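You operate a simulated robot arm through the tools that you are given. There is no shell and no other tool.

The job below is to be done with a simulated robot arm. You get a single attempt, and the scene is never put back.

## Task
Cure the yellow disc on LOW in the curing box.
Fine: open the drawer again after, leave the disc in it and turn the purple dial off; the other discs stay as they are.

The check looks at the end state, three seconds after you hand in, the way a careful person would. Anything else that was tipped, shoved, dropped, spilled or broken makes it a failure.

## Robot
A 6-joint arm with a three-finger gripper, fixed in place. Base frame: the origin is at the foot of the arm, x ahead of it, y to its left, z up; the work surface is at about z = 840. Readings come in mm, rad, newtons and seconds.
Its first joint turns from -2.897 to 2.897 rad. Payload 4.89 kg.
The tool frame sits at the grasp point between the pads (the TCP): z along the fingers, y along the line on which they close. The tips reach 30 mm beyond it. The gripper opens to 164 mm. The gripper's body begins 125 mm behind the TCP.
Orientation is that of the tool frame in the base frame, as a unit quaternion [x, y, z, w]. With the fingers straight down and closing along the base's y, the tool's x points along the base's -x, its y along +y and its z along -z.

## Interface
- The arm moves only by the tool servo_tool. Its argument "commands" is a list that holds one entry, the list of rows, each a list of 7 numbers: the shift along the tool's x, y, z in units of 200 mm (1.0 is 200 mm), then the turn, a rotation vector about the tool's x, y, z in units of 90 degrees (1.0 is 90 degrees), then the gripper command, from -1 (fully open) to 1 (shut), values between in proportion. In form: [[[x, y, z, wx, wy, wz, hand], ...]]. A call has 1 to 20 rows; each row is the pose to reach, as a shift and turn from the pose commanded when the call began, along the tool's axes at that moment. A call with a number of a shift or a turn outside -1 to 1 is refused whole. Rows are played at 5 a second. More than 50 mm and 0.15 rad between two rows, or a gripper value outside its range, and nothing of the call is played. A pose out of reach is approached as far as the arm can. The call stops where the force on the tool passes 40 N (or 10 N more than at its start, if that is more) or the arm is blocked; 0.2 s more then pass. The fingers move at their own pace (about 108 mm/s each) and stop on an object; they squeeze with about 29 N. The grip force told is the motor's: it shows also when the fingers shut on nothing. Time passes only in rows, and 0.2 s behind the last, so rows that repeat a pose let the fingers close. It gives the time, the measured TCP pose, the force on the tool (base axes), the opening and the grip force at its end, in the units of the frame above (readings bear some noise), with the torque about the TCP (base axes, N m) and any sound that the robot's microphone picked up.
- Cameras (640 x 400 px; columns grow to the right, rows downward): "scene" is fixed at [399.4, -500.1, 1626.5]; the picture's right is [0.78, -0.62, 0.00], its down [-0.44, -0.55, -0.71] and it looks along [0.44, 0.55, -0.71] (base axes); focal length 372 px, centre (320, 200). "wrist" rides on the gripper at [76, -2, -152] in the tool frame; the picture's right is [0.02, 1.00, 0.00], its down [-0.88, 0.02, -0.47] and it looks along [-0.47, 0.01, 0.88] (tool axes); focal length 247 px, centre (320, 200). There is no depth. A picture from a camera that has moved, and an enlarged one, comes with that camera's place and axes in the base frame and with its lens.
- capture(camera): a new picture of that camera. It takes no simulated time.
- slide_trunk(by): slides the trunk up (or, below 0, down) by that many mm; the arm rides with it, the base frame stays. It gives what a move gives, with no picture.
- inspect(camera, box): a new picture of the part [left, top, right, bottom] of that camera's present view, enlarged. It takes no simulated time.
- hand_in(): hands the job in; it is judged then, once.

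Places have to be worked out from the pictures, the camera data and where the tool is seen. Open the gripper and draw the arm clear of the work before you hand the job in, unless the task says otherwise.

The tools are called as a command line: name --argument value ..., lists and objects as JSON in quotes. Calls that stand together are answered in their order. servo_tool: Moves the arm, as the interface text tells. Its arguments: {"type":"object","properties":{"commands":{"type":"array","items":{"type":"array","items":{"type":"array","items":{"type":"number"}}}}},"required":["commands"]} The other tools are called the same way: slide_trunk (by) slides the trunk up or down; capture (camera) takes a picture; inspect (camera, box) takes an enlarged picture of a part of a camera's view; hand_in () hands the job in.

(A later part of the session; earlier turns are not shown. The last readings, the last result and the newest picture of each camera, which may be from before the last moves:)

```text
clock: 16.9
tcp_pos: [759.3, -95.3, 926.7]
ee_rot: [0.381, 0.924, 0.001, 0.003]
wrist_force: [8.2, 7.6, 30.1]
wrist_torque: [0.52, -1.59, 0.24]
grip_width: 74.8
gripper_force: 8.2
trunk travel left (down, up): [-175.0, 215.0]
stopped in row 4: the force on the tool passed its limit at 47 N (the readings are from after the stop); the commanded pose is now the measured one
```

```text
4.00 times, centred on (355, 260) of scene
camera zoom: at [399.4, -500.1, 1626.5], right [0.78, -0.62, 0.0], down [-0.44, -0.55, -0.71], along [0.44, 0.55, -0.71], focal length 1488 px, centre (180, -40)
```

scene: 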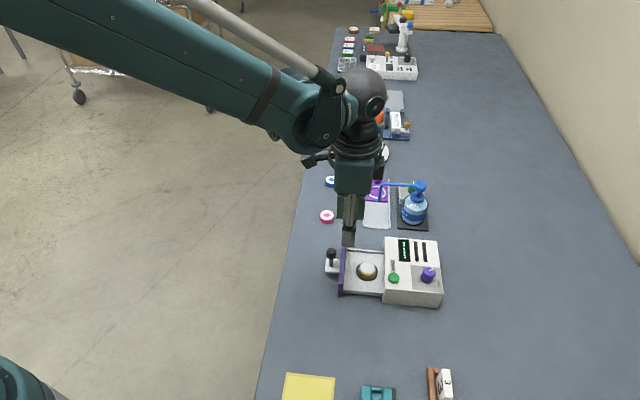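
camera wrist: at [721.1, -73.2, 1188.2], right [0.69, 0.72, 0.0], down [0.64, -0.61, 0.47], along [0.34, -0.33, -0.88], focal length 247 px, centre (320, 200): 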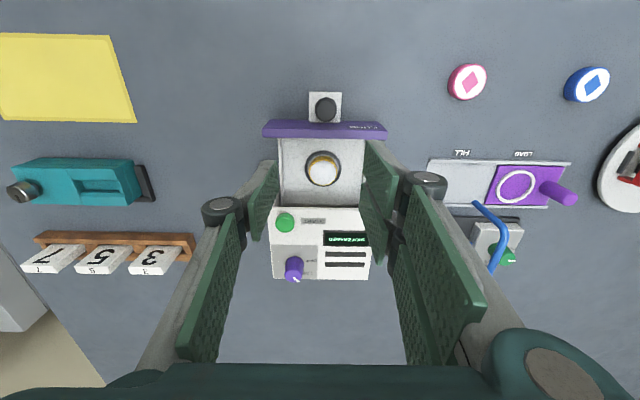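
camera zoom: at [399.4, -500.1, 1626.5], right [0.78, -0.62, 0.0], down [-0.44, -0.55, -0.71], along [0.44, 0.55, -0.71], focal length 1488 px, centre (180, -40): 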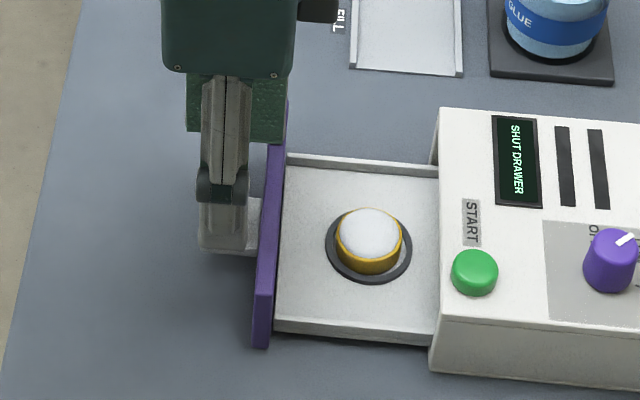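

The fingers touched something at TCP z≈927 (most likely the purple front's top edge, on the +y-side finger, about 25 mm toward the box). I back up 10 mm and inspect the gripper and the drawer front closely.

servo_tool --commands '[[[0, 0, -0.03, 0, 0, 0, 0.2], [0, 0, -0.05, 0, 0, 0, 0.2], [0, 0, -0.05, 0, 0, 0, 0.2]]]'

inspect --camera "scene" --box '[325, 200, 385, 300]'

capture --camera "wrist"

```text
clock: 17.7
tcp_pos: [758.4, -96.6, 935.1]
ee_rot: [0.383, 0.924, 0.0, 0.001]
wrist_force: [-0.5, 0.7, -0.4]
wrist_torque: [-0.02, 0.03, 0.01]
grip_width: 65.8
gripper_force: 0.1
trunk travel left (down, up): [-175.0, 215.0]
```

```text
4.00 times, centred on (355, 250) of scene
camera zoom: at [399.4, -500.1, 1626.5], right [0.78, -0.62, 0.0], down [-0.44, -0.55, -0.71], along [0.44, 0.55, -0.71], focal length 1488 px, centre (180, 0)
```

zoom: 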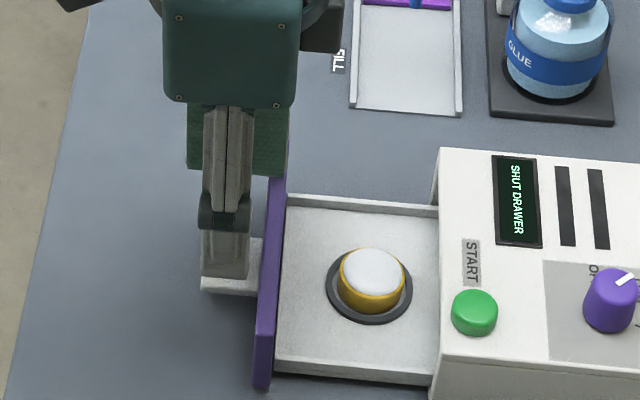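

```text
taken
camera wrist: at [702.6, -43.9, 1087.9], right [0.69, 0.72, 0.0], down [0.64, -0.61, 0.48], along [0.34, -0.33, -0.88], focal length 247 px, centre (320, 200)
```

wrist: 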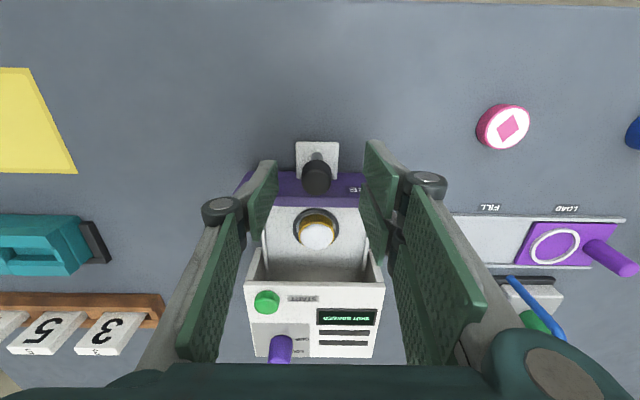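

This shows the gripper's real shape: one thumb on the tool's -y side and a pair of fingers spanning about ±30 mm on the +y side, so that pair overlapped the purple front (top ≈897). I zoom in on the knob now to determine its height better.

inspect --camera "wrist" --box '[285, 130, 355, 210]'

inspect --camera "wrist" --box '[180, 120, 500, 360]'

```text
5.00 times, centred on (320, 170) of wrist
camera zoom: at [702.6, -43.9, 1087.9], right [0.69, 0.72, 0.0], down [0.64, -0.61, 0.48], along [0.34, -0.33, -0.88], focal length 1235 px, centre (320, 350)
```

zoom: 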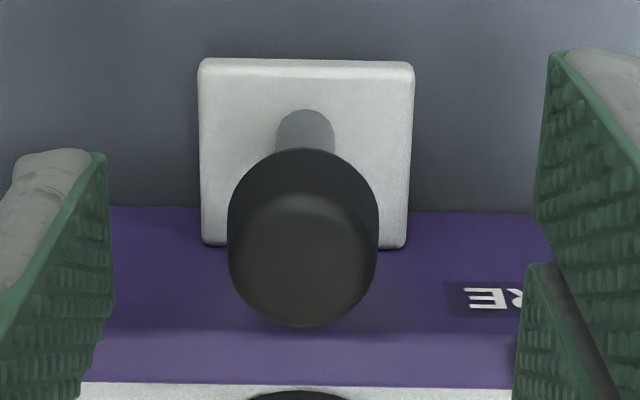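

```text
1.67 times, centred on (340, 240) of wrist
camera zoom: at [702.6, -43.9, 1087.9], right [0.69, 0.72, 0.0], down [0.64, -0.61, 0.48], along [0.34, -0.33, -0.88], focal length 412 px, centre (287, 133)
```

zoom: 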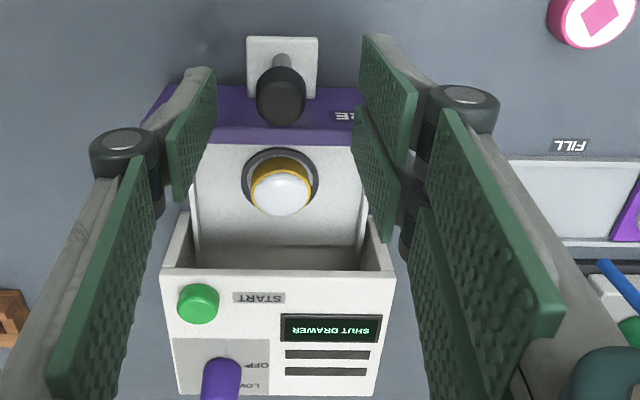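

Two views agree that the knob top is at z≈925 and that it sits +4 mm (tool x), -3 mm (tool y) from the TCP. At the present height the tips (≈905) already overlap the knob by about 20 mm while clearing the purple front, so I centre and close here.

servo_tool --commands '[[[0.02, -0.015, 0, 0, 0, 0, 0.2], [0.02, -0.015, 0, 0, 0, 0, 0.5], [0.02, -0.015, 0, 0, 0, 0, 0.6], [0.02, -0.015, 0, 0, 0, 0, 0.7], [0.02, -0.015, 0, 0, 0, 0, 0.8], [0.02, -0.015, 0, 0, 0, 0, 1.0], [0.02, -0.015, 0, 0, 0, 0, 1.0]]]'

inspect --camera "wrist" --box '[240, 120, 400, 240]'

inspect --camera "scene" --box '[310, 210, 400, 310]'

```text
clock: 19.3
tcp_pos: [753.0, -96.5, 934.2]
ee_rot: [0.382, 0.924, 0.001, 0.002]
wrist_force: [4.7, 6.3, 2.1]
wrist_torque: [0.21, -0.17, 0.05]
grip_width: 22.9
gripper_force: 45.4
trunk travel left (down, up): [-175.0, 215.0]
```

```text
3.33 times, centred on (320, 180) of wrist
camera zoom: at [697.3, -42.7, 1087.8], right [0.69, 0.72, 0.0], down [0.64, -0.61, 0.48], along [0.34, -0.33, -0.88], focal length 823 px, centre (320, 267)
```

zoom: 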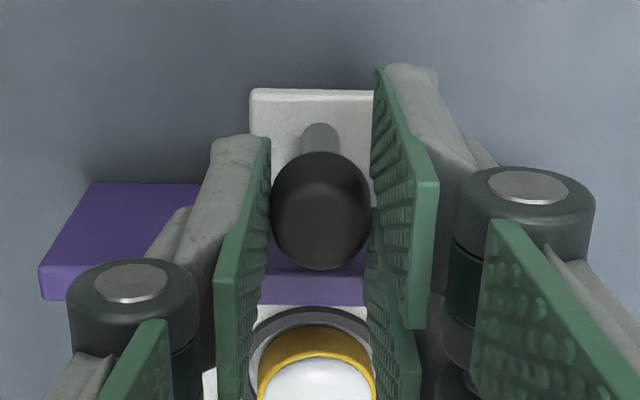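

```text
4.00 times, centred on (355, 260) of scene
camera zoom: at [399.4, -500.1, 1626.5], right [0.78, -0.62, 0.0], down [-0.44, -0.55, -0.71], along [0.44, 0.55, -0.71], focal length 1488 px, centre (180, -40)
```

zoom: 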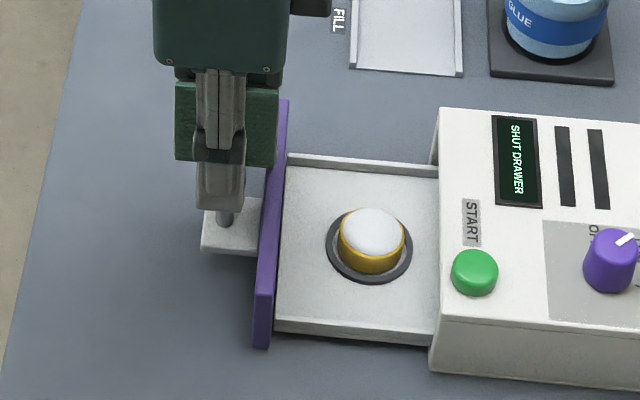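

Gripped at 23 mm with a low side load. I push the drawer in along tool -x slowly, 24 mm first, to check the resistance.

servo_tool --commands '[[[-0.005, 0, 0, 0, 0, 0, 1.0], [-0.02, 0, 0, 0, 0, 0, 1.0], [-0.045, 0, 0, 0, 0, 0, 1.0], [-0.075, 0, 0, 0, 0, 0, 1.0], [-0.1, 0, 0, 0, 0, 0, 1.0], [-0.115, 0, 0, 0, 0, 0, 1.0], [-0.12, 0, 0, 0, 0, 0, 1.0]]]'

inspect --camera "scene" --box '[310, 210, 460, 310]'

```text
clock: 20.9
tcp_pos: [769.8, -111.3, 935.1]
ee_rot: [0.382, 0.924, 0.001, 0.002]
wrist_force: [4.8, 4.4, -8.2]
wrist_torque: [0.16, -0.12, 0.02]
grip_width: 23.2
gripper_force: 44.7
trunk travel left (down, up): [-175.0, 215.0]
```

```text
4.00 times, centred on (385, 260) of scene
camera zoom: at [399.4, -500.1, 1626.5], right [0.78, -0.62, 0.0], down [-0.44, -0.55, -0.71], along [0.44, 0.55, -0.71], focal length 1488 px, centre (60, -40)
```

zoom: 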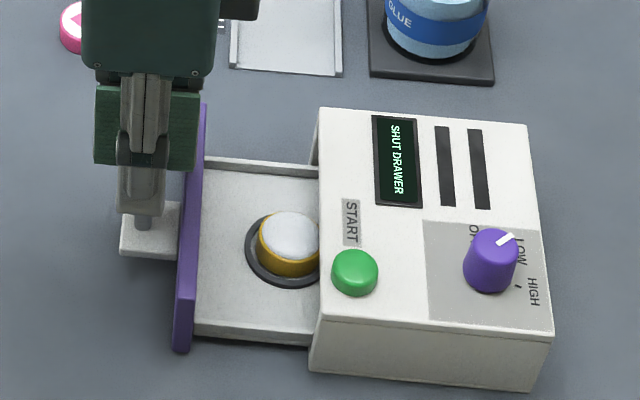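

The drawer slides with little resistance and the box stays put. I continue 60 mm more.

servo_tool --commands '[[[-0.01, 0, 0, 0, 0, 0, 1.0], [-0.035, 0, 0, 0, 0, 0, 1.0], [-0.07, 0, 0, 0, 0, 0, 1.0], [-0.11, 0, 0, 0, 0, 0, 1.0], [-0.15, 0, 0, 0, 0, 0, 1.0], [-0.19, 0, 0, 0, 0, 0, 1.0], [-0.23, 0, 0, 0, 0, 0, 1.0], [-0.265, 0, 0, 0, 0, 0, 1.0], [-0.29, 0, 0, 0, 0, 0, 1.0], [-0.3, 0, 0, 0, 0, 0, 1.0]]]'

inspect --camera "scene" --box '[310, 210, 460, 310]'

capture --camera "wrist"

```text
clock: 23.1
tcp_pos: [811.8, -155.3, 934.8]
ee_rot: [0.382, 0.924, 0.0, 0.001]
wrist_force: [2.8, 2.3, 0.1]
wrist_torque: [0.22, 0.03, 0.05]
grip_width: 23.2
gripper_force: 45.2
trunk travel left (down, up): [-175.0, 215.0]
```

```text
4.00 times, centred on (385, 260) of scene
camera zoom: at [399.4, -500.1, 1626.5], right [0.78, -0.62, 0.0], down [-0.44, -0.55, -0.71], along [0.44, 0.55, -0.71], focal length 1488 px, centre (60, -40)
```

zoom: 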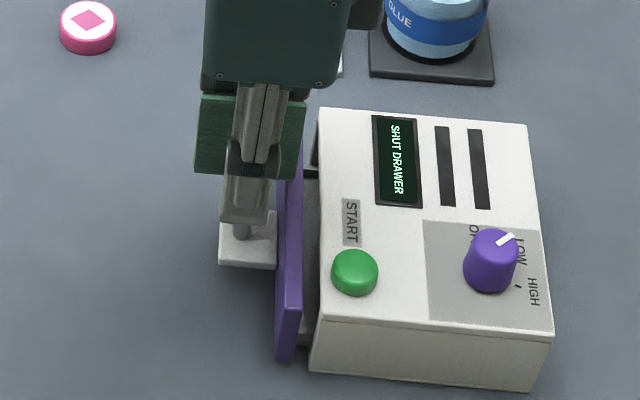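

```text
taken
camera wrist: at [756.6, -102.0, 1087.9], right [0.69, 0.72, 0.0], down [0.64, -0.61, 0.48], along [0.34, -0.33, -0.88], focal length 247 px, centre (320, 200)
```

wrist: 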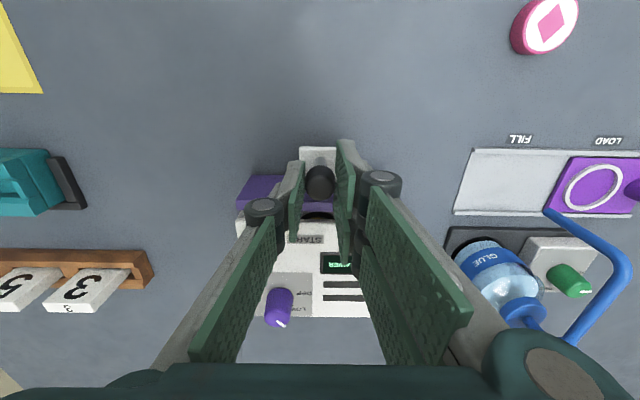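

About 15-20 mm of gap remains. I go on 12 mm slowly and check.

servo_tool --commands '[[[-0.01, 0, 0, 0, 0, 0, 1.0], [-0.025, 0, 0, 0, 0, 0, 1.0], [-0.04, 0, 0, 0, 0, 0, 1.0], [-0.055, 0, 0, 0, 0, 0, 1.0], [-0.06, 0, 0, 0, 0, 0, 1.0]]]'

inspect --camera "scene" --box '[340, 210, 460, 310]'

```text
clock: 24.3
tcp_pos: [819.6, -162.0, 935.7]
ee_rot: [0.382, 0.924, 0.0, 0.001]
wrist_force: [-16.2, 24.4, -5.5]
wrist_torque: [0.72, 0.49, 0.11]
grip_width: 22.9
gripper_force: 44.7
trunk travel left (down, up): [-175.0, 215.0]
```

```text
4.00 times, centred on (400, 260) of scene
camera zoom: at [399.4, -500.1, 1626.5], right [0.78, -0.62, 0.0], down [-0.44, -0.55, -0.71], along [0.44, 0.55, -0.71], focal length 1488 px, centre (0, -40)
```

zoom: 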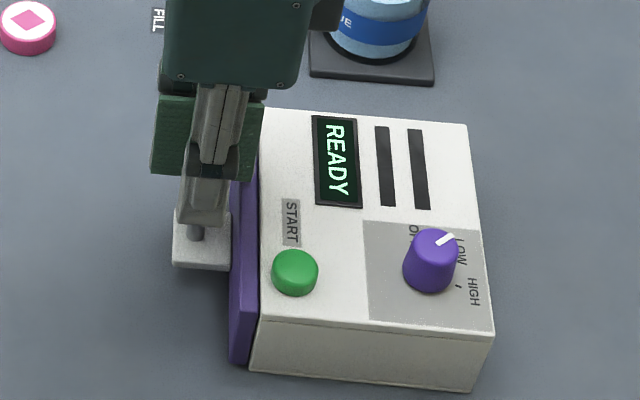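

The display reads READY: the drawer is shut, with a 29 N end-stop reaction. I back off 1.8 mm of command to relax, open the fingers, and lift straight up.

servo_tool --commands '[[[0.009, 0, 0, 0, 0, 0, 1.0], [0.009, 0, 0, 0, 0, 0, 0.6], [0.009, 0, 0, 0, 0, 0, 0.3], [0.009, 0, 0, 0, 0, 0, 0.2], [0.009, 0, -0.06, 0, 0, 0, 0.2], [0.009, 0, -0.2, 0, 0, 0, 0.2], [0.009, 0, -0.35, 0, 0, 0, 0.2], [0.009, 0, -0.35, 0, 0, 0, 0.2]]]'

capture --camera "wrist"

inspect --camera "scene" --box '[340, 210, 460, 310]'

```text
clock: 26.1
tcp_pos: [817.5, -162.0, 1005.8]
ee_rot: [0.383, 0.924, 0.001, 0.001]
wrist_force: [-0.2, 0.3, 0.1]
wrist_torque: [-0.03, -0.04, -0.01]
grip_width: 65.7
gripper_force: 0.0
trunk travel left (down, up): [-175.0, 215.0]
```

```text
taken
camera wrist: at [761.3, -109.1, 1158.7], right [0.69, 0.72, 0.0], down [0.64, -0.61, 0.48], along [0.34, -0.33, -0.88], focal length 247 px, centre (320, 200)
```

wrist: 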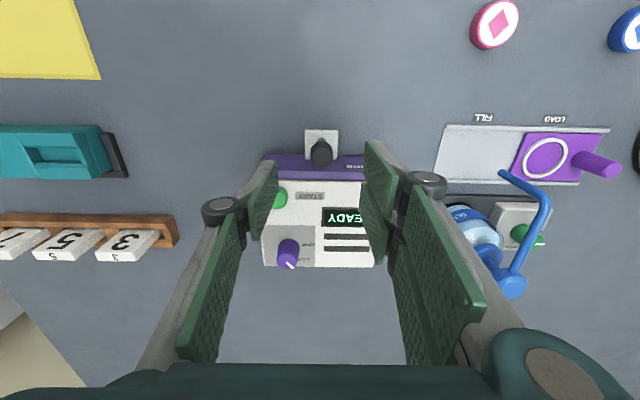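

```text
4.00 times, centred on (400, 260) of scene
camera zoom: at [399.4, -500.1, 1626.5], right [0.78, -0.62, 0.0], down [-0.44, -0.55, -0.71], along [0.44, 0.55, -0.71], focal length 1488 px, centre (0, -40)
```

zoom: 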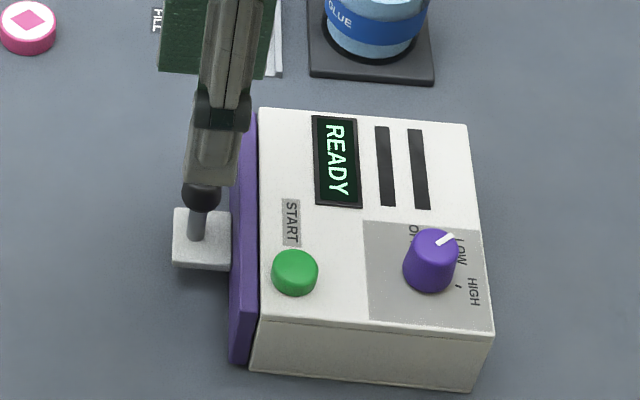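

Still READY, everything in place. Next I shut the fingers and move above START (about -50 mm in tool x, -42 mm in tool y), lowering to tips ≈935 for a check.

servo_tool --commands '[[[-0.1, -0.08, 0, 0, 0, 0, 0.6], [-0.2, -0.16, 0, 0, 0, 0, 1.0], [-0.245, -0.2, 0.05, 0, 0, 0, 1.0], [-0.245, -0.2, 0.2, 0, 0, 0, 1.0], [-0.245, -0.2, 0.2, 0, 0, 0, 1.0]]]'

capture --camera "wrist"

inspect --camera "scene" --box '[340, 210, 460, 310]'

```text
clock: 27.3
tcp_pos: [826.6, -224.9, 963.9]
ee_rot: [0.383, 0.924, 0.0, 0.0]
wrist_force: [0.6, -0.9, -1.4]
wrist_torque: [0.08, 0.04, -0.03]
grip_width: 0.0
gripper_force: 28.9
trunk travel left (down, up): [-175.0, 215.0]
```

```text
taken
camera wrist: at [771.5, -171.6, 1117.4], right [0.69, 0.72, 0.0], down [0.64, -0.61, 0.48], along [0.34, -0.33, -0.88], focal length 247 px, centre (320, 200)
```

wrist: 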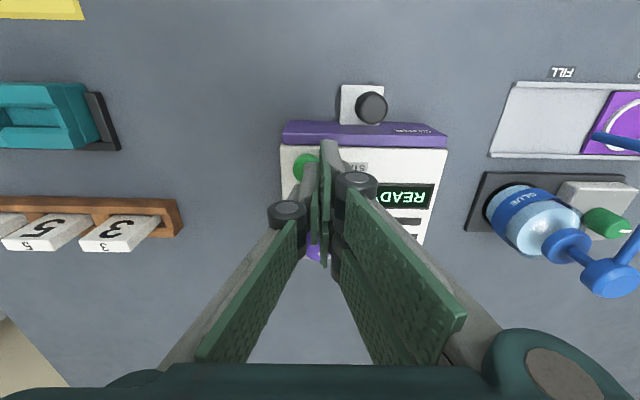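

```text
4.00 times, centred on (400, 260) of scene
camera zoom: at [399.4, -500.1, 1626.5], right [0.78, -0.62, 0.0], down [-0.44, -0.55, -0.71], along [0.44, 0.55, -0.71], focal length 1488 px, centre (0, -40)
```

zoom: 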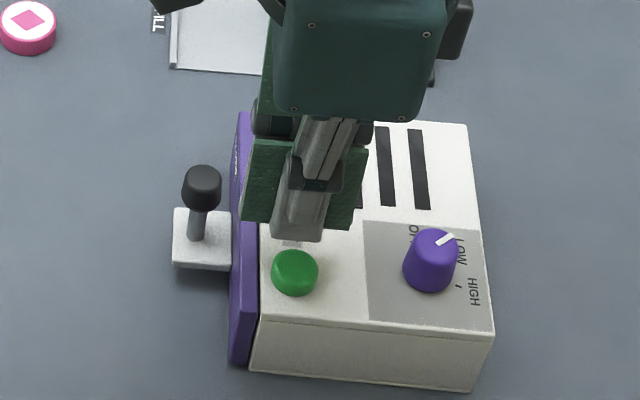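

I zoom in on the tips and the START button to align.

inspect --camera "wrist" --box '[270, 120, 390, 220]'

inspect --camera "scene" --box '[370, 230, 430, 290]'

```text
4.00 times, centred on (330, 170) of wrist
camera zoom: at [771.5, -171.6, 1117.4], right [0.69, 0.72, 0.0], down [0.64, -0.61, 0.48], along [0.34, -0.33, -0.88], focal length 988 px, centre (280, 320)
```

zoom: 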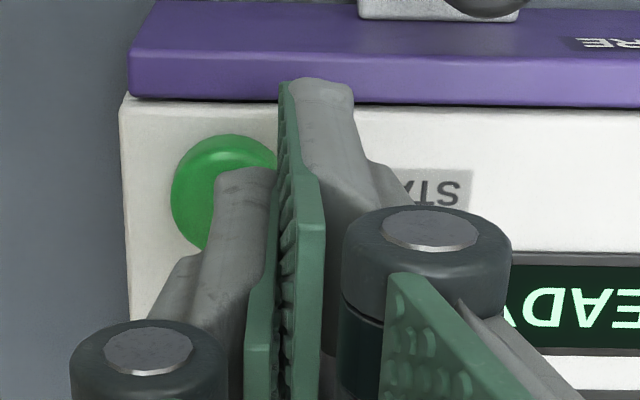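

```text
6.67 times, centred on (400, 260) of scene
camera zoom: at [399.4, -500.1, 1626.5], right [0.78, -0.62, 0.0], down [-0.44, -0.55, -0.71], along [0.44, 0.55, -0.71], focal length 2480 px, centre (-213, -200)
```

zoom: 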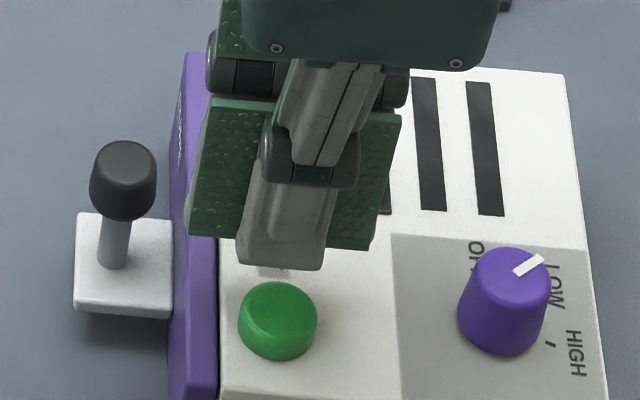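

START is 12 mm in tool -y and level in x. I shift 9 mm so the thumb sits over its centre, then press down slowly in small steps.

servo_tool --commands '[[[0, -0.045, 0, 0, 0, 0, 1.0], [0, -0.045, 0.04, 0, 0, 0, 1.0], [0, -0.045, 0.07, 0, 0, 0, 1.0], [0, -0.045, 0.085, 0, 0, 0, 1.0], [0, -0.045, 0.095, 0, 0, 0, 1.0], [0, -0.045, 0.105, 0, 0, 0, 1.0]]]'

inspect --camera "scene" --box '[370, 220, 450, 300]'

```text
clock: 28.7
tcp_pos: [820.4, -231.7, 942.9]
ee_rot: [0.383, 0.924, 0.001, 0.001]
wrist_force: [0.0, -0.2, -0.1]
wrist_torque: [-0.01, -0.02, 0.0]
grip_width: 0.0
gripper_force: 29.4
trunk travel left (down, up): [-175.0, 215.0]
```

```text
5.00 times, centred on (410, 260) of scene
camera zoom: at [399.4, -500.1, 1626.5], right [0.78, -0.62, 0.0], down [-0.44, -0.55, -0.71], along [0.44, 0.55, -0.71], focal length 1860 px, centre (-130, -100)
```

zoom: 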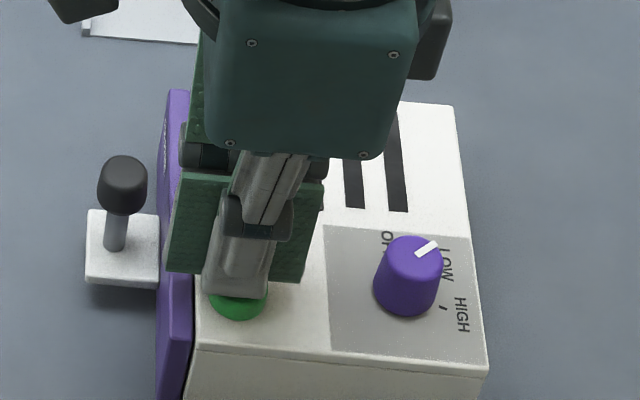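

No contact yet at tips ≈913; I press on down in 2 mm steps.

servo_tool --commands '[[[0, 0, 0.01, 0, 0, 0, 1.0], [0, 0, 0.02, 0, 0, 0, 1.0], [0, 0, 0.03, 0, 0, 0, 1.0]]]'

inspect --camera "wrist" --box '[270, 120, 450, 260]'

```text
clock: 29.5
tcp_pos: [820.5, -233.0, 939.4]
ee_rot: [0.382, 0.924, 0.001, 0.001]
wrist_force: [-0.6, 0.1, 1.3]
wrist_torque: [0.02, -0.01, -0.01]
grip_width: 6.2
gripper_force: 45.2
trunk travel left (down, up): [-175.0, 215.0]
heard: click
```

```text
2.86 times, centred on (360, 190) of wrist
camera zoom: at [763.8, -179.2, 1092.0], right [0.69, 0.72, 0.0], down [0.64, -0.61, 0.48], along [0.34, -0.33, -0.88], focal length 706 px, centre (206, 229)
```

zoom: 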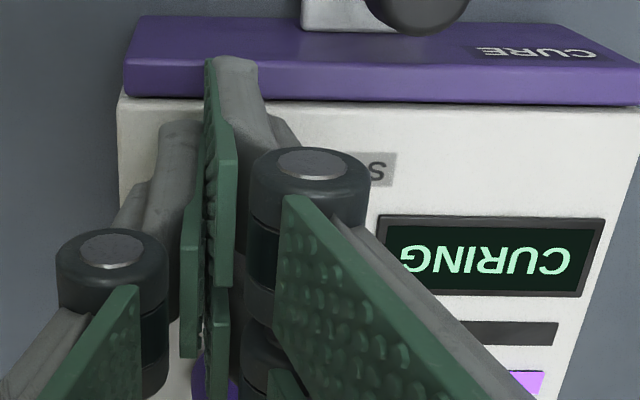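

A click was heard and the display shows CURING. I lift off the button and wait, watching the display.

servo_tool --commands '[[[0, 0, -0.02, 0, 0, 0, 1.0], [0, 0, -0.08, 0, 0, 0, 1.0], [0, 0, -0.2, 0, 0, 0, 1.0], [0, 0, -0.35, 0, 0, 0, 1.0], [0, 0, -0.35, 0, 0, 0, 1.0]]]'

capture --camera "wrist"

inspect --camera "scene" --box '[340, 210, 460, 310]'

```text
clock: 30.7
tcp_pos: [817.4, -231.6, 1009.7]
ee_rot: [0.382, 0.924, 0.001, 0.001]
wrist_force: [-0.8, 0.2, -0.2]
wrist_torque: [-0.02, -0.07, 0.02]
grip_width: 0.0
gripper_force: 45.5
trunk travel left (down, up): [-175.0, 215.0]
```

```text
taken
camera wrist: at [762.7, -178.0, 1161.5], right [0.69, 0.72, 0.0], down [0.64, -0.61, 0.48], along [0.34, -0.33, -0.88], focal length 247 px, centre (320, 200)
```

wrist: 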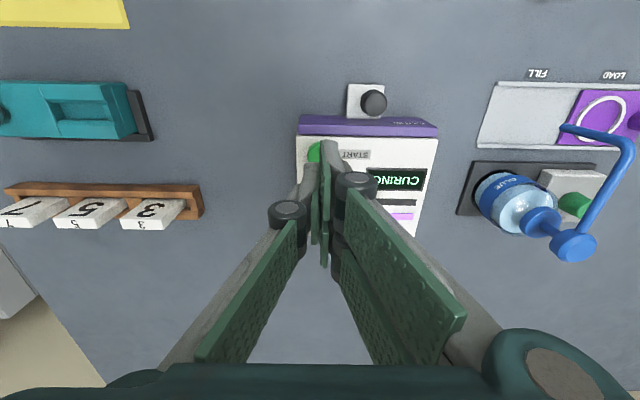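

```text
4.00 times, centred on (400, 260) of scene
camera zoom: at [399.4, -500.1, 1626.5], right [0.78, -0.62, 0.0], down [-0.44, -0.55, -0.71], along [0.44, 0.55, -0.71], focal length 1488 px, centre (0, -40)
```

zoom: 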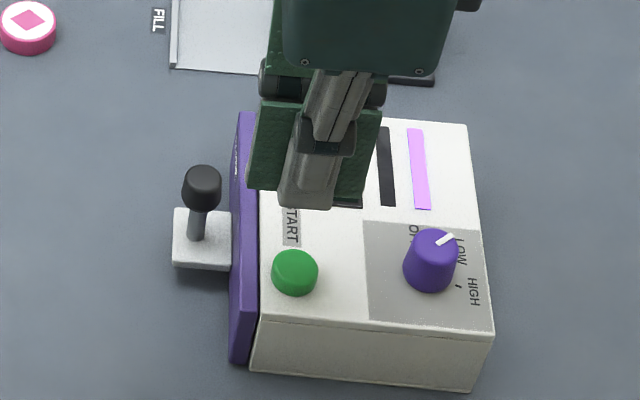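

Curing is running with a lamp bar lit. While it runs I move back to above the handle knob with the fingers opened, staying high.

servo_tool --commands '[[[0.08, 0.08, 0, 0, 0, 0, 1.0], [0.16, 0.16, 0, 0, 0, 0, 0.5], [0.245, 0.245, 0, 0, 0, 0, 0.2], [0.245, 0.245, 0, 0, 0, 0, 0.2], [0.245, 0.245, 0, 0, 0, 0, 0.2]]]'

capture --camera "wrist"

inspect --camera "scene" --box '[340, 210, 460, 310]'

```text
clock: 31.9
tcp_pos: [819.9, -163.0, 1009.5]
ee_rot: [0.383, 0.924, 0.001, 0.0]
wrist_force: [-0.5, 1.2, 0.0]
wrist_torque: [-0.09, 0.0, -0.01]
grip_width: 65.5
gripper_force: 0.0
trunk travel left (down, up): [-175.0, 215.0]
```

```text
taken
camera wrist: at [763.4, -109.4, 1162.1], right [0.69, 0.72, 0.0], down [0.64, -0.61, 0.48], along [0.34, -0.33, -0.88], focal length 247 px, centre (320, 200)
```

wrist: 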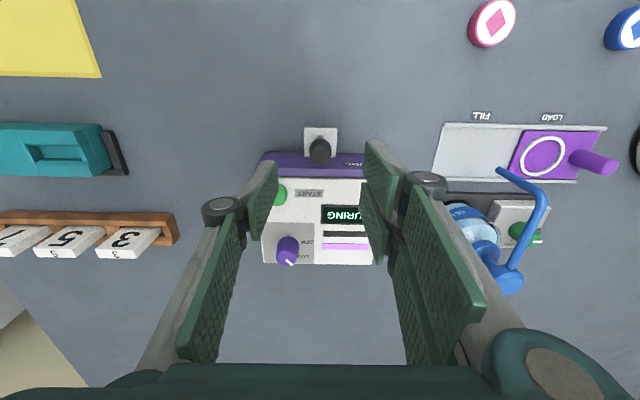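

```text
4.00 times, centred on (400, 260) of scene
camera zoom: at [399.4, -500.1, 1626.5], right [0.78, -0.62, 0.0], down [-0.44, -0.55, -0.71], along [0.44, 0.55, -0.71], focal length 1488 px, centre (0, -40)
```

zoom: 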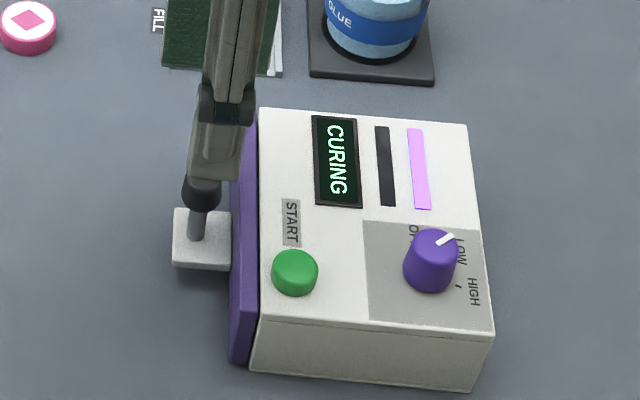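

The display still says CURING. I hold still here for 4 s and look again.

servo_tool --commands '[[[0, 0, 0, 0, 0, 0, 0.2], [0, 0, 0, 0, 0, 0, 0.2], [0, 0, 0, 0, 0, 0, 0.2], [0, 0, 0, 0, 0, 0, 0.2], [0, 0, 0, 0, 0, 0, 0.2], [0, 0, 0, 0, 0, 0, 0.2], [0, 0, 0, 0, 0, 0, 0.2], [0, 0, 0, 0, 0, 0, 0.2], [0, 0, 0, 0, 0, 0, 0.2], [0, 0, 0, 0, 0, 0, 0.2], [0, 0, 0, 0, 0, 0, 0.2], [0, 0, 0, 0, 0, 0, 0.2], [0, 0, 0, 0, 0, 0, 0.2], [0, 0, 0, 0, 0, 0, 0.2], [0, 0, 0, 0, 0, 0, 0.2], [0, 0, 0, 0, 0, 0, 0.2], [0, 0, 0, 0, 0, 0, 0.2], [0, 0, 0, 0, 0, 0, 0.2], [0, 0, 0, 0, 0, 0, 0.2], [0, 0, 0, 0, 0, 0, 0.2]]]'

inspect --camera "scene" --box '[340, 210, 460, 310]'

```text
clock: 36.1
tcp_pos: [819.7, -162.9, 1008.8]
ee_rot: [0.383, 0.924, 0.0, 0.002]
wrist_force: [0.1, 0.0, 0.4]
wrist_torque: [-0.02, 0.0, 0.02]
grip_width: 65.7
gripper_force: 0.0
trunk travel left (down, up): [-175.0, 215.0]
```

```text
4.00 times, centred on (400, 260) of scene
camera zoom: at [399.4, -500.1, 1626.5], right [0.78, -0.62, 0.0], down [-0.44, -0.55, -0.71], along [0.44, 0.55, -0.71], focal length 1488 px, centre (0, -40)
```

zoom: 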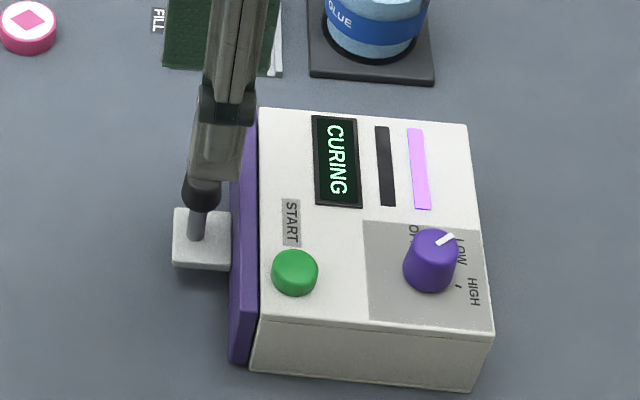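

Still CURING at 36 s; I keep waiting.

servo_tool --commands '[[[0, 0, 0, 0, 0, 0, 0.2], [0, 0, 0, 0, 0, 0, 0.2], [0, 0, 0, 0, 0, 0, 0.2], [0, 0, 0, 0, 0, 0, 0.2], [0, 0, 0, 0, 0, 0, 0.2], [0, 0, 0, 0, 0, 0, 0.2], [0, 0, 0, 0, 0, 0, 0.2], [0, 0, 0, 0, 0, 0, 0.2], [0, 0, 0, 0, 0, 0, 0.2], [0, 0, 0, 0, 0, 0, 0.2], [0, 0, 0, 0, 0, 0, 0.2], [0, 0, 0, 0, 0, 0, 0.2], [0, 0, 0, 0, 0, 0, 0.2], [0, 0, 0, 0, 0, 0, 0.2], [0, 0, 0, 0, 0, 0, 0.2], [0, 0, 0, 0, 0, 0, 0.2], [0, 0, 0, 0, 0, 0, 0.2], [0, 0, 0, 0, 0, 0, 0.2], [0, 0, 0, 0, 0, 0, 0.2], [0, 0, 0, 0, 0, 0, 0.2]]]'

inspect --camera "scene" --box '[340, 210, 460, 310]'

```text
clock: 40.3
tcp_pos: [820.7, -162.9, 1009.7]
ee_rot: [0.383, 0.924, 0.001, 0.002]
wrist_force: [0.4, 0.2, 0.9]
wrist_torque: [0.0, 0.01, 0.02]
grip_width: 65.7
gripper_force: 0.0
trunk travel left (down, up): [-175.0, 215.0]
```

```text
4.00 times, centred on (400, 260) of scene
camera zoom: at [399.4, -500.1, 1626.5], right [0.78, -0.62, 0.0], down [-0.44, -0.55, -0.71], along [0.44, 0.55, -0.71], focal length 1488 px, centre (0, -40)
```

zoom: 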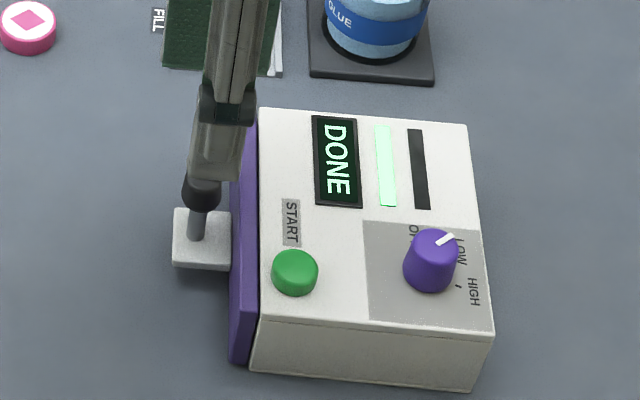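

DONE, with the green lamp lit. I zoom on the knob to align before lowering to grip it for opening.

inspect --camera "wrist" --box '[285, 115, 365, 185]'

```text
5.71 times, centred on (325, 150) of wrist
camera zoom: at [763.5, -109.8, 1162.0], right [0.69, 0.72, 0.0], down [0.64, -0.61, 0.48], along [0.34, -0.33, -0.88], focal length 1411 px, centre (291, 486)
```

zoom: 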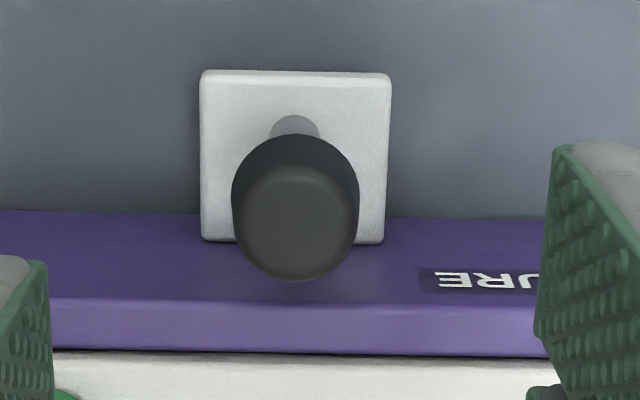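

Aligned within about 1.5 mm. I lower 74 mm around the knob, then close.

servo_tool --commands '[[[0.01, 0, 0.12, 0, 0, 0, 0.2], [0.01, 0, 0.24, 0, 0, 0, 0.2], [0.01, 0, 0.33, 0, 0, 0, 0.2], [0.01, 0, 0.37, 0, 0, 0, 0.2], [0.01, 0, 0.37, 0, 0, 0, 0.2], [0.01, 0, 0.37, 0, 0, 0, 0.5], [0.01, 0, 0.37, 0, 0, 0, 0.65], [0.01, 0, 0.37, 0, 0, 0, 0.8], [0.01, 0, 0.37, 0, 0, 0, 1.0], [0.01, 0, 0.37, 0, 0, 0, 1.0]]]'

inspect --camera "wrist" --box '[240, 120, 400, 240]'

```text
clock: 42.5
tcp_pos: [818.1, -161.5, 934.8]
ee_rot: [0.381, 0.924, 0.0, 0.002]
wrist_force: [12.9, 12.5, -0.5]
wrist_torque: [0.46, -0.29, 0.05]
grip_width: 22.9
gripper_force: 45.0
trunk travel left (down, up): [-175.0, 215.0]
```

```text
3.33 times, centred on (320, 180) of wrist
camera zoom: at [762.3, -107.8, 1087.8], right [0.69, 0.72, 0.0], down [0.64, -0.61, 0.48], along [0.34, -0.33, -0.88], focal length 823 px, centre (320, 267)
```

zoom: 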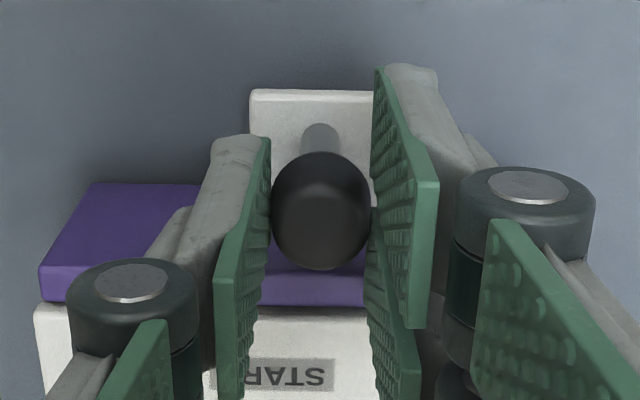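

Gripped with 18 N lateral load; I ease 1.2 mm in tool +y, then pull the drawer out slowly along tool +x.

servo_tool --commands '[[[0, 0.006, 0, 0, 0, 0, 1.0], [0.005, 0.006, 0, 0, 0, 0, 1.0], [0.02, 0.006, 0, 0, 0, 0, 1.0], [0.045, 0.006, 0, 0, 0, 0, 1.0], [0.075, 0.006, 0, 0, 0, 0, 1.0], [0.1, 0.006, 0, 0, 0, 0, 1.0], [0.115, 0.006, 0, 0, 0, 0, 1.0], [0.12, 0.006, 0, 0, 0, 0, 1.0]]]'

inspect --camera "scene" --box '[320, 210, 460, 310]'

```text
clock: 44.3
tcp_pos: [802.4, -144.3, 935.3]
ee_rot: [0.384, 0.923, 0.0, 0.002]
wrist_force: [-4.8, -5.1, 12.9]
wrist_torque: [-0.37, -0.06, -0.06]
grip_width: 22.9
gripper_force: 44.4
trunk travel left (down, up): [-175.0, 215.0]
```

```text
4.00 times, centred on (390, 260) of scene
camera zoom: at [399.4, -500.1, 1626.5], right [0.78, -0.62, 0.0], down [-0.44, -0.55, -0.71], along [0.44, 0.55, -0.71], focal length 1488 px, centre (40, -40)
```

zoom: 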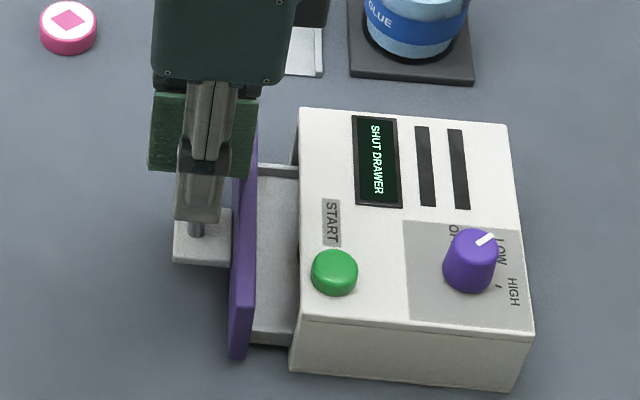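

The drawer opens smoothly, with 24 mm out so far. I pull another 60 mm.

servo_tool --commands '[[[0.01, -0.002, 0, 0, 0, 0, 1.0], [0.035, -0.002, 0, 0, 0, 0, 1.0], [0.07, -0.002, 0, 0, 0, 0, 1.0], [0.11, -0.002, 0, 0, 0, 0, 1.0], [0.15, -0.002, 0, 0, 0, 0, 1.0], [0.19, -0.002, 0, 0, 0, 0, 1.0], [0.23, -0.002, 0, 0, 0, 0, 1.0], [0.265, -0.002, 0, 0, 0, 0, 1.0], [0.29, -0.002, 0, 0, 0, 0, 1.0], [0.3, -0.002, 0, 0, 0, 0, 1.0]]]'

inspect --camera "scene" --box '[310, 210, 460, 310]'

```text
clock: 46.5
tcp_pos: [759.6, -101.3, 935.2]
ee_rot: [0.382, 0.924, 0.001, 0.002]
wrist_force: [-14.2, -14.2, 11.8]
wrist_torque: [-0.56, 0.18, 0.0]
grip_width: 23.3
gripper_force: 45.1
trunk travel left (down, up): [-175.0, 215.0]
```

```text
4.00 times, centred on (385, 260) of scene
camera zoom: at [399.4, -500.1, 1626.5], right [0.78, -0.62, 0.0], down [-0.44, -0.55, -0.71], along [0.44, 0.55, -0.71], focal length 1488 px, centre (60, -40)
```

zoom: 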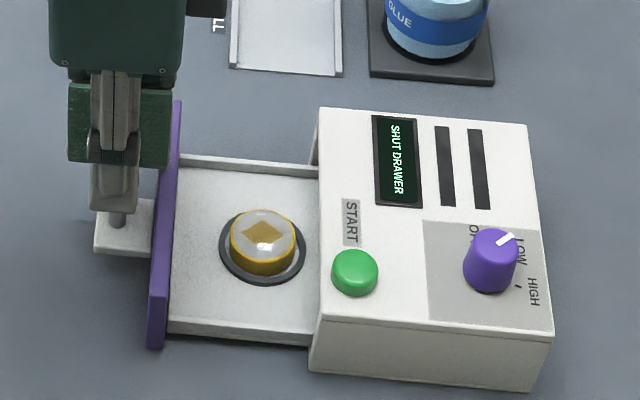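

The cured disc now shows its diamond through clear glue. I ease 1.5 mm in tool -y to relax the lateral load and pull the last 10 mm.

servo_tool --commands '[[[0, -0.008, 0, 0, 0, 0, 1.0], [0.01, -0.008, 0, 0, 0, 0, 1.0], [0.025, -0.008, 0, 0, 0, 0, 1.0], [0.04, -0.008, 0, 0, 0, 0, 1.0], [0.048, -0.008, 0, 0, 0, 0, 1.0], [0.048, -0.008, 0, 0, 0, 0, 1.0]]]'

inspect --camera "scene" --box '[310, 210, 460, 310]'

```text
clock: 48.1
tcp_pos: [752.4, -94.7, 934.2]
ee_rot: [0.382, 0.924, 0.001, 0.002]
wrist_force: [4.7, 5.5, 13.4]
wrist_torque: [0.31, -0.32, -0.02]
grip_width: 23.1
gripper_force: 44.9
trunk travel left (down, up): [-175.0, 215.0]
stopped in row 6: the force on the tool passed its limit at 41 N (the readings are from after the stop); the commanded pose is now the measured one
```

```text
4.00 times, centred on (385, 260) of scene
camera zoom: at [399.4, -500.1, 1626.5], right [0.78, -0.62, 0.0], down [-0.44, -0.55, -0.71], along [0.44, 0.55, -0.71], focal length 1488 px, centre (60, -40)
```

zoom: 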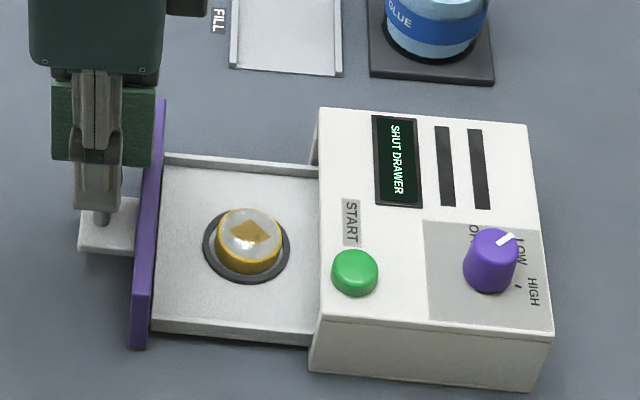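

The drawer hit its open end-stop, back at its original position, and the load has relaxed. I open the fingers and lift straight up.

servo_tool --commands '[[[0, 0, 0, 0, 0, 0, 0.7], [0, 0, 0, 0, 0, 0, 0.5], [0, 0, 0, 0, 0, 0, 0.2], [0, 0, 0, 0, 0, 0, 0.2], [0, 0, -0.06, 0, 0, 0, 0.2], [0, 0, -0.2, 0, 0, 0, 0.2], [0, 0, -0.4, 0, 0, 0, 0.2], [0, 0, -0.5, 0, 0, 0, 0.2], [0, 0, -0.5, 0, 0, 0, 0.2]]]'

inspect --camera "scene" --box '[310, 210, 460, 310]'

capture --camera "wrist"

```text
clock: 50.1
tcp_pos: [753.2, -93.7, 1034.2]
ee_rot: [0.382, 0.924, 0.001, 0.003]
wrist_force: [-0.7, 0.5, 0.4]
wrist_torque: [0.0, -0.08, 0.02]
grip_width: 65.5
gripper_force: 0.1
trunk travel left (down, up): [-175.0, 215.0]
```

```text
4.00 times, centred on (385, 260) of scene
camera zoom: at [399.4, -500.1, 1626.5], right [0.78, -0.62, 0.0], down [-0.44, -0.55, -0.71], along [0.44, 0.55, -0.71], focal length 1488 px, centre (60, -40)
```

zoom: 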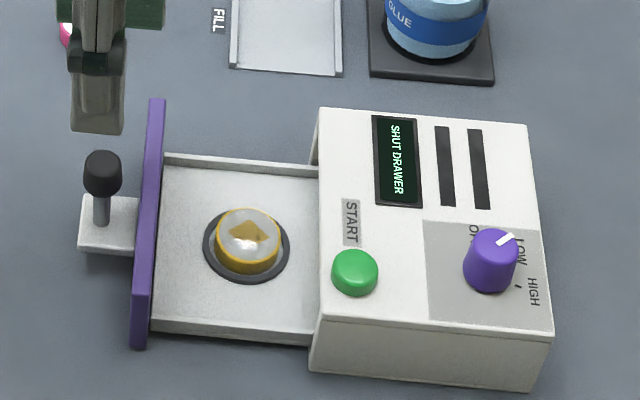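

```text
taken
camera wrist: at [695.9, -42.3, 1187.3], right [0.69, 0.72, 0.0], down [0.63, -0.61, 0.48], along [0.35, -0.33, -0.88], focal length 247 px, centre (320, 200)
```

wrist: 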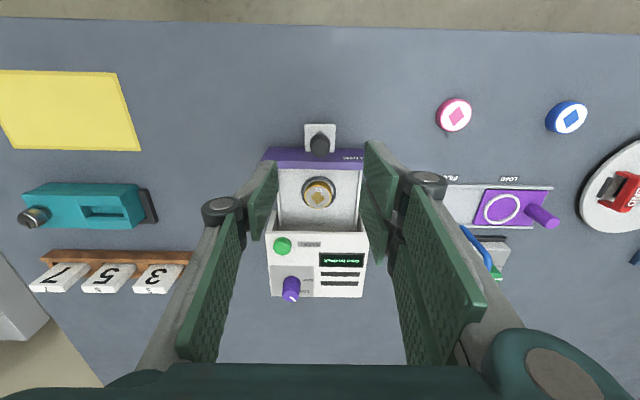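

The disc remains in the open drawer. Next is the dial: I move back over it at height, in two steps, finishing with the same yaw (-59°) that I released it at.

servo_tool --commands '[[[-0.19, -0.04, 0, 0, 0, 0, 0.2], [-0.38, -0.08, 0, 0, 0, 0, 0.2], [-0.57, -0.12, 0, 0, 0, 0, 0.2], [-0.76, -0.16, 0, 0, 0, 0, 0.2], [-0.95, -0.2, 0, 0, 0, 0, 0.2], [-0.95, -0.2, 0, 0, 0, 0, 0.2]]]'

servo_tool --commands '[[[-0.09, 0, 0, 0, 0, 0.075, 0.2], [-0.18, 0, 0, 0, 0, 0.153, 0.2], [-0.18, 0, 0, 0, 0, 0.153, 0.2]]]'

inspect --camera "wrist" --box '[260, 90, 380, 190]'

```text
clock: 51.5
tcp_pos: [859.3, -257.4, 1034.6]
ee_rot: [0.382, 0.924, 0.001, 0.002]
wrist_force: [-0.3, -0.3, -0.6]
wrist_torque: [0.03, 0.05, -0.01]
grip_width: 65.6
gripper_force: 0.1
trunk travel left (down, up): [-175.0, 215.0]
```

```text
clock: 52.3
tcp_pos: [884.6, -284.4, 1033.7]
ee_rot: [0.491, 0.871, 0.001, 0.001]
wrist_force: [0.4, 0.2, 0.4]
wrist_torque: [-0.03, 0.06, 0.0]
grip_width: 65.9
gripper_force: 0.0
trunk travel left (down, up): [-175.0, 215.0]
```

```text
4.00 times, centred on (320, 140) of wrist
camera zoom: at [842.4, -219.3, 1187.4], right [0.84, 0.54, 0.0], down [0.47, -0.74, 0.47], along [0.26, -0.4, -0.88], focal length 988 px, centre (320, 440)
```

zoom: 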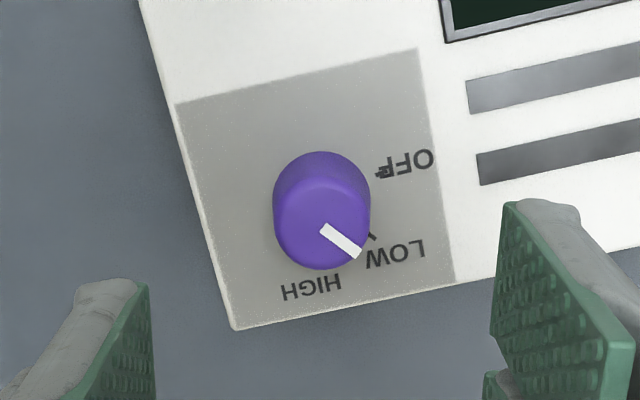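

Alignment matches the pose at which I released the dial. I lower to z≈936.5 and close on it.

servo_tool --commands '[[[0, -0.002, 0.18, 0, 0, 0, 0.2], [0, -0.002, 0.34, 0, 0, 0, 0.2], [0, -0.002, 0.44, 0, 0, 0, 0.2], [0, -0.002, 0.485, 0, 0, 0, 0.2], [0, -0.002, 0.485, 0, 0, 0, 0.2], [0, -0.002, 0.485, 0, 0, 0, 0.5], [0, -0.002, 0.485, 0, 0, 0, 0.6], [0, -0.002, 0.485, 0, 0, 0, 0.7], [0, -0.002, 0.485, 0, 0, 0, 1.0], [0, -0.002, 0.485, 0, 0, 0, 1.0]]]'

inspect --camera "wrist" --box '[240, 110, 400, 230]'

```text
clock: 54.5
tcp_pos: [883.8, -282.5, 937.4]
ee_rot: [0.49, 0.872, 0.001, 0.001]
wrist_force: [14.2, 6.2, 1.6]
wrist_torque: [0.21, -0.48, -0.07]
grip_width: 27.2
gripper_force: 45.2
trunk travel left (down, up): [-175.0, 215.0]
```

```text
3.33 times, centred on (320, 170) of wrist
camera zoom: at [842.3, -218.2, 1090.4], right [0.84, 0.54, 0.0], down [0.47, -0.74, 0.47], along [0.26, -0.4, -0.88], focal length 823 px, centre (320, 300)
```

zoom: 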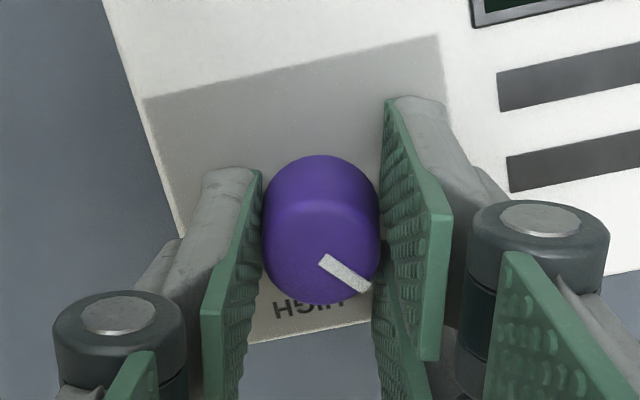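

Gripped at 27 mm. I ease 1.2 mm in tool +y and start turning back counter-clockwise, 15° first.

servo_tool --commands '[[[0, 0.006, 0, 0, 0, 0, 1.0], [0, 0.006, 0, 0, 0, -0.05, 1.0], [0, 0.006, 0, 0, 0, -0.11, 1.0], [0, 0.006, 0, 0, 0, -0.165, 1.0], [0, 0.006, 0, 0, 0, -0.165, 1.0]]]'

```text
clock: 55.7
tcp_pos: [884.8, -282.3, 937.5]
ee_rot: [0.373, 0.928, 0.001, 0.002]
wrist_force: [14.9, 11.7, 8.2]
wrist_torque: [0.98, 0.15, -0.01]
grip_width: 26.9
gripper_force: 44.8
trunk travel left (down, up): [-175.0, 215.0]
```

15° done; side load 19 N along tool +y, so I ease 1.4 mm that way and turn another 15°.

servo_tool --commands '[[[0, 0.007, 0, 0, 0, 0, 1.0], [0, 0.009, 0, 0, 0, -0.05, 1.0], [0, 0.011, 0, 0, 0, -0.11, 1.0], [0, 0.011, 0, 0, 0, -0.165, 1.0], [0, 0.011, 0, 0, 0, -0.165, 1.0]]]'

```text
clock: 56.9
tcp_pos: [886.4, -282.0, 937.5]
ee_rot: [0.25, 0.968, 0.001, 0.002]
wrist_force: [2.9, -19.2, -1.7]
wrist_torque: [-1.09, -0.89, 0.01]
grip_width: 26.9
gripper_force: 44.9
trunk travel left (down, up): [-175.0, 215.0]
```

30° done; the load is now -15 N in tool y and -12 N in x. I ease back and turn 15° more.

servo_tool --commands '[[[-0.004, -0.006, 0, 0, 0, 0, 1.0], [-0.004, -0.006, 0, 0, 0, -0.05, 1.0], [-0.004, -0.006, 0, 0, 0, -0.11, 1.0], [-0.004, -0.006, 0, 0, 0, -0.165, 1.0], [-0.004, -0.006, 0, 0, 0, -0.165, 1.0]]]'

```text
clock: 58.1
tcp_pos: [884.5, -281.4, 937.1]
ee_rot: [0.122, 0.993, 0.0, 0.003]
wrist_force: [-20.3, 19.5, -17.6]
wrist_torque: [0.55, 0.69, -0.02]
grip_width: 27.2
gripper_force: 45.4
trunk travel left (down, up): [-175.0, 215.0]
```

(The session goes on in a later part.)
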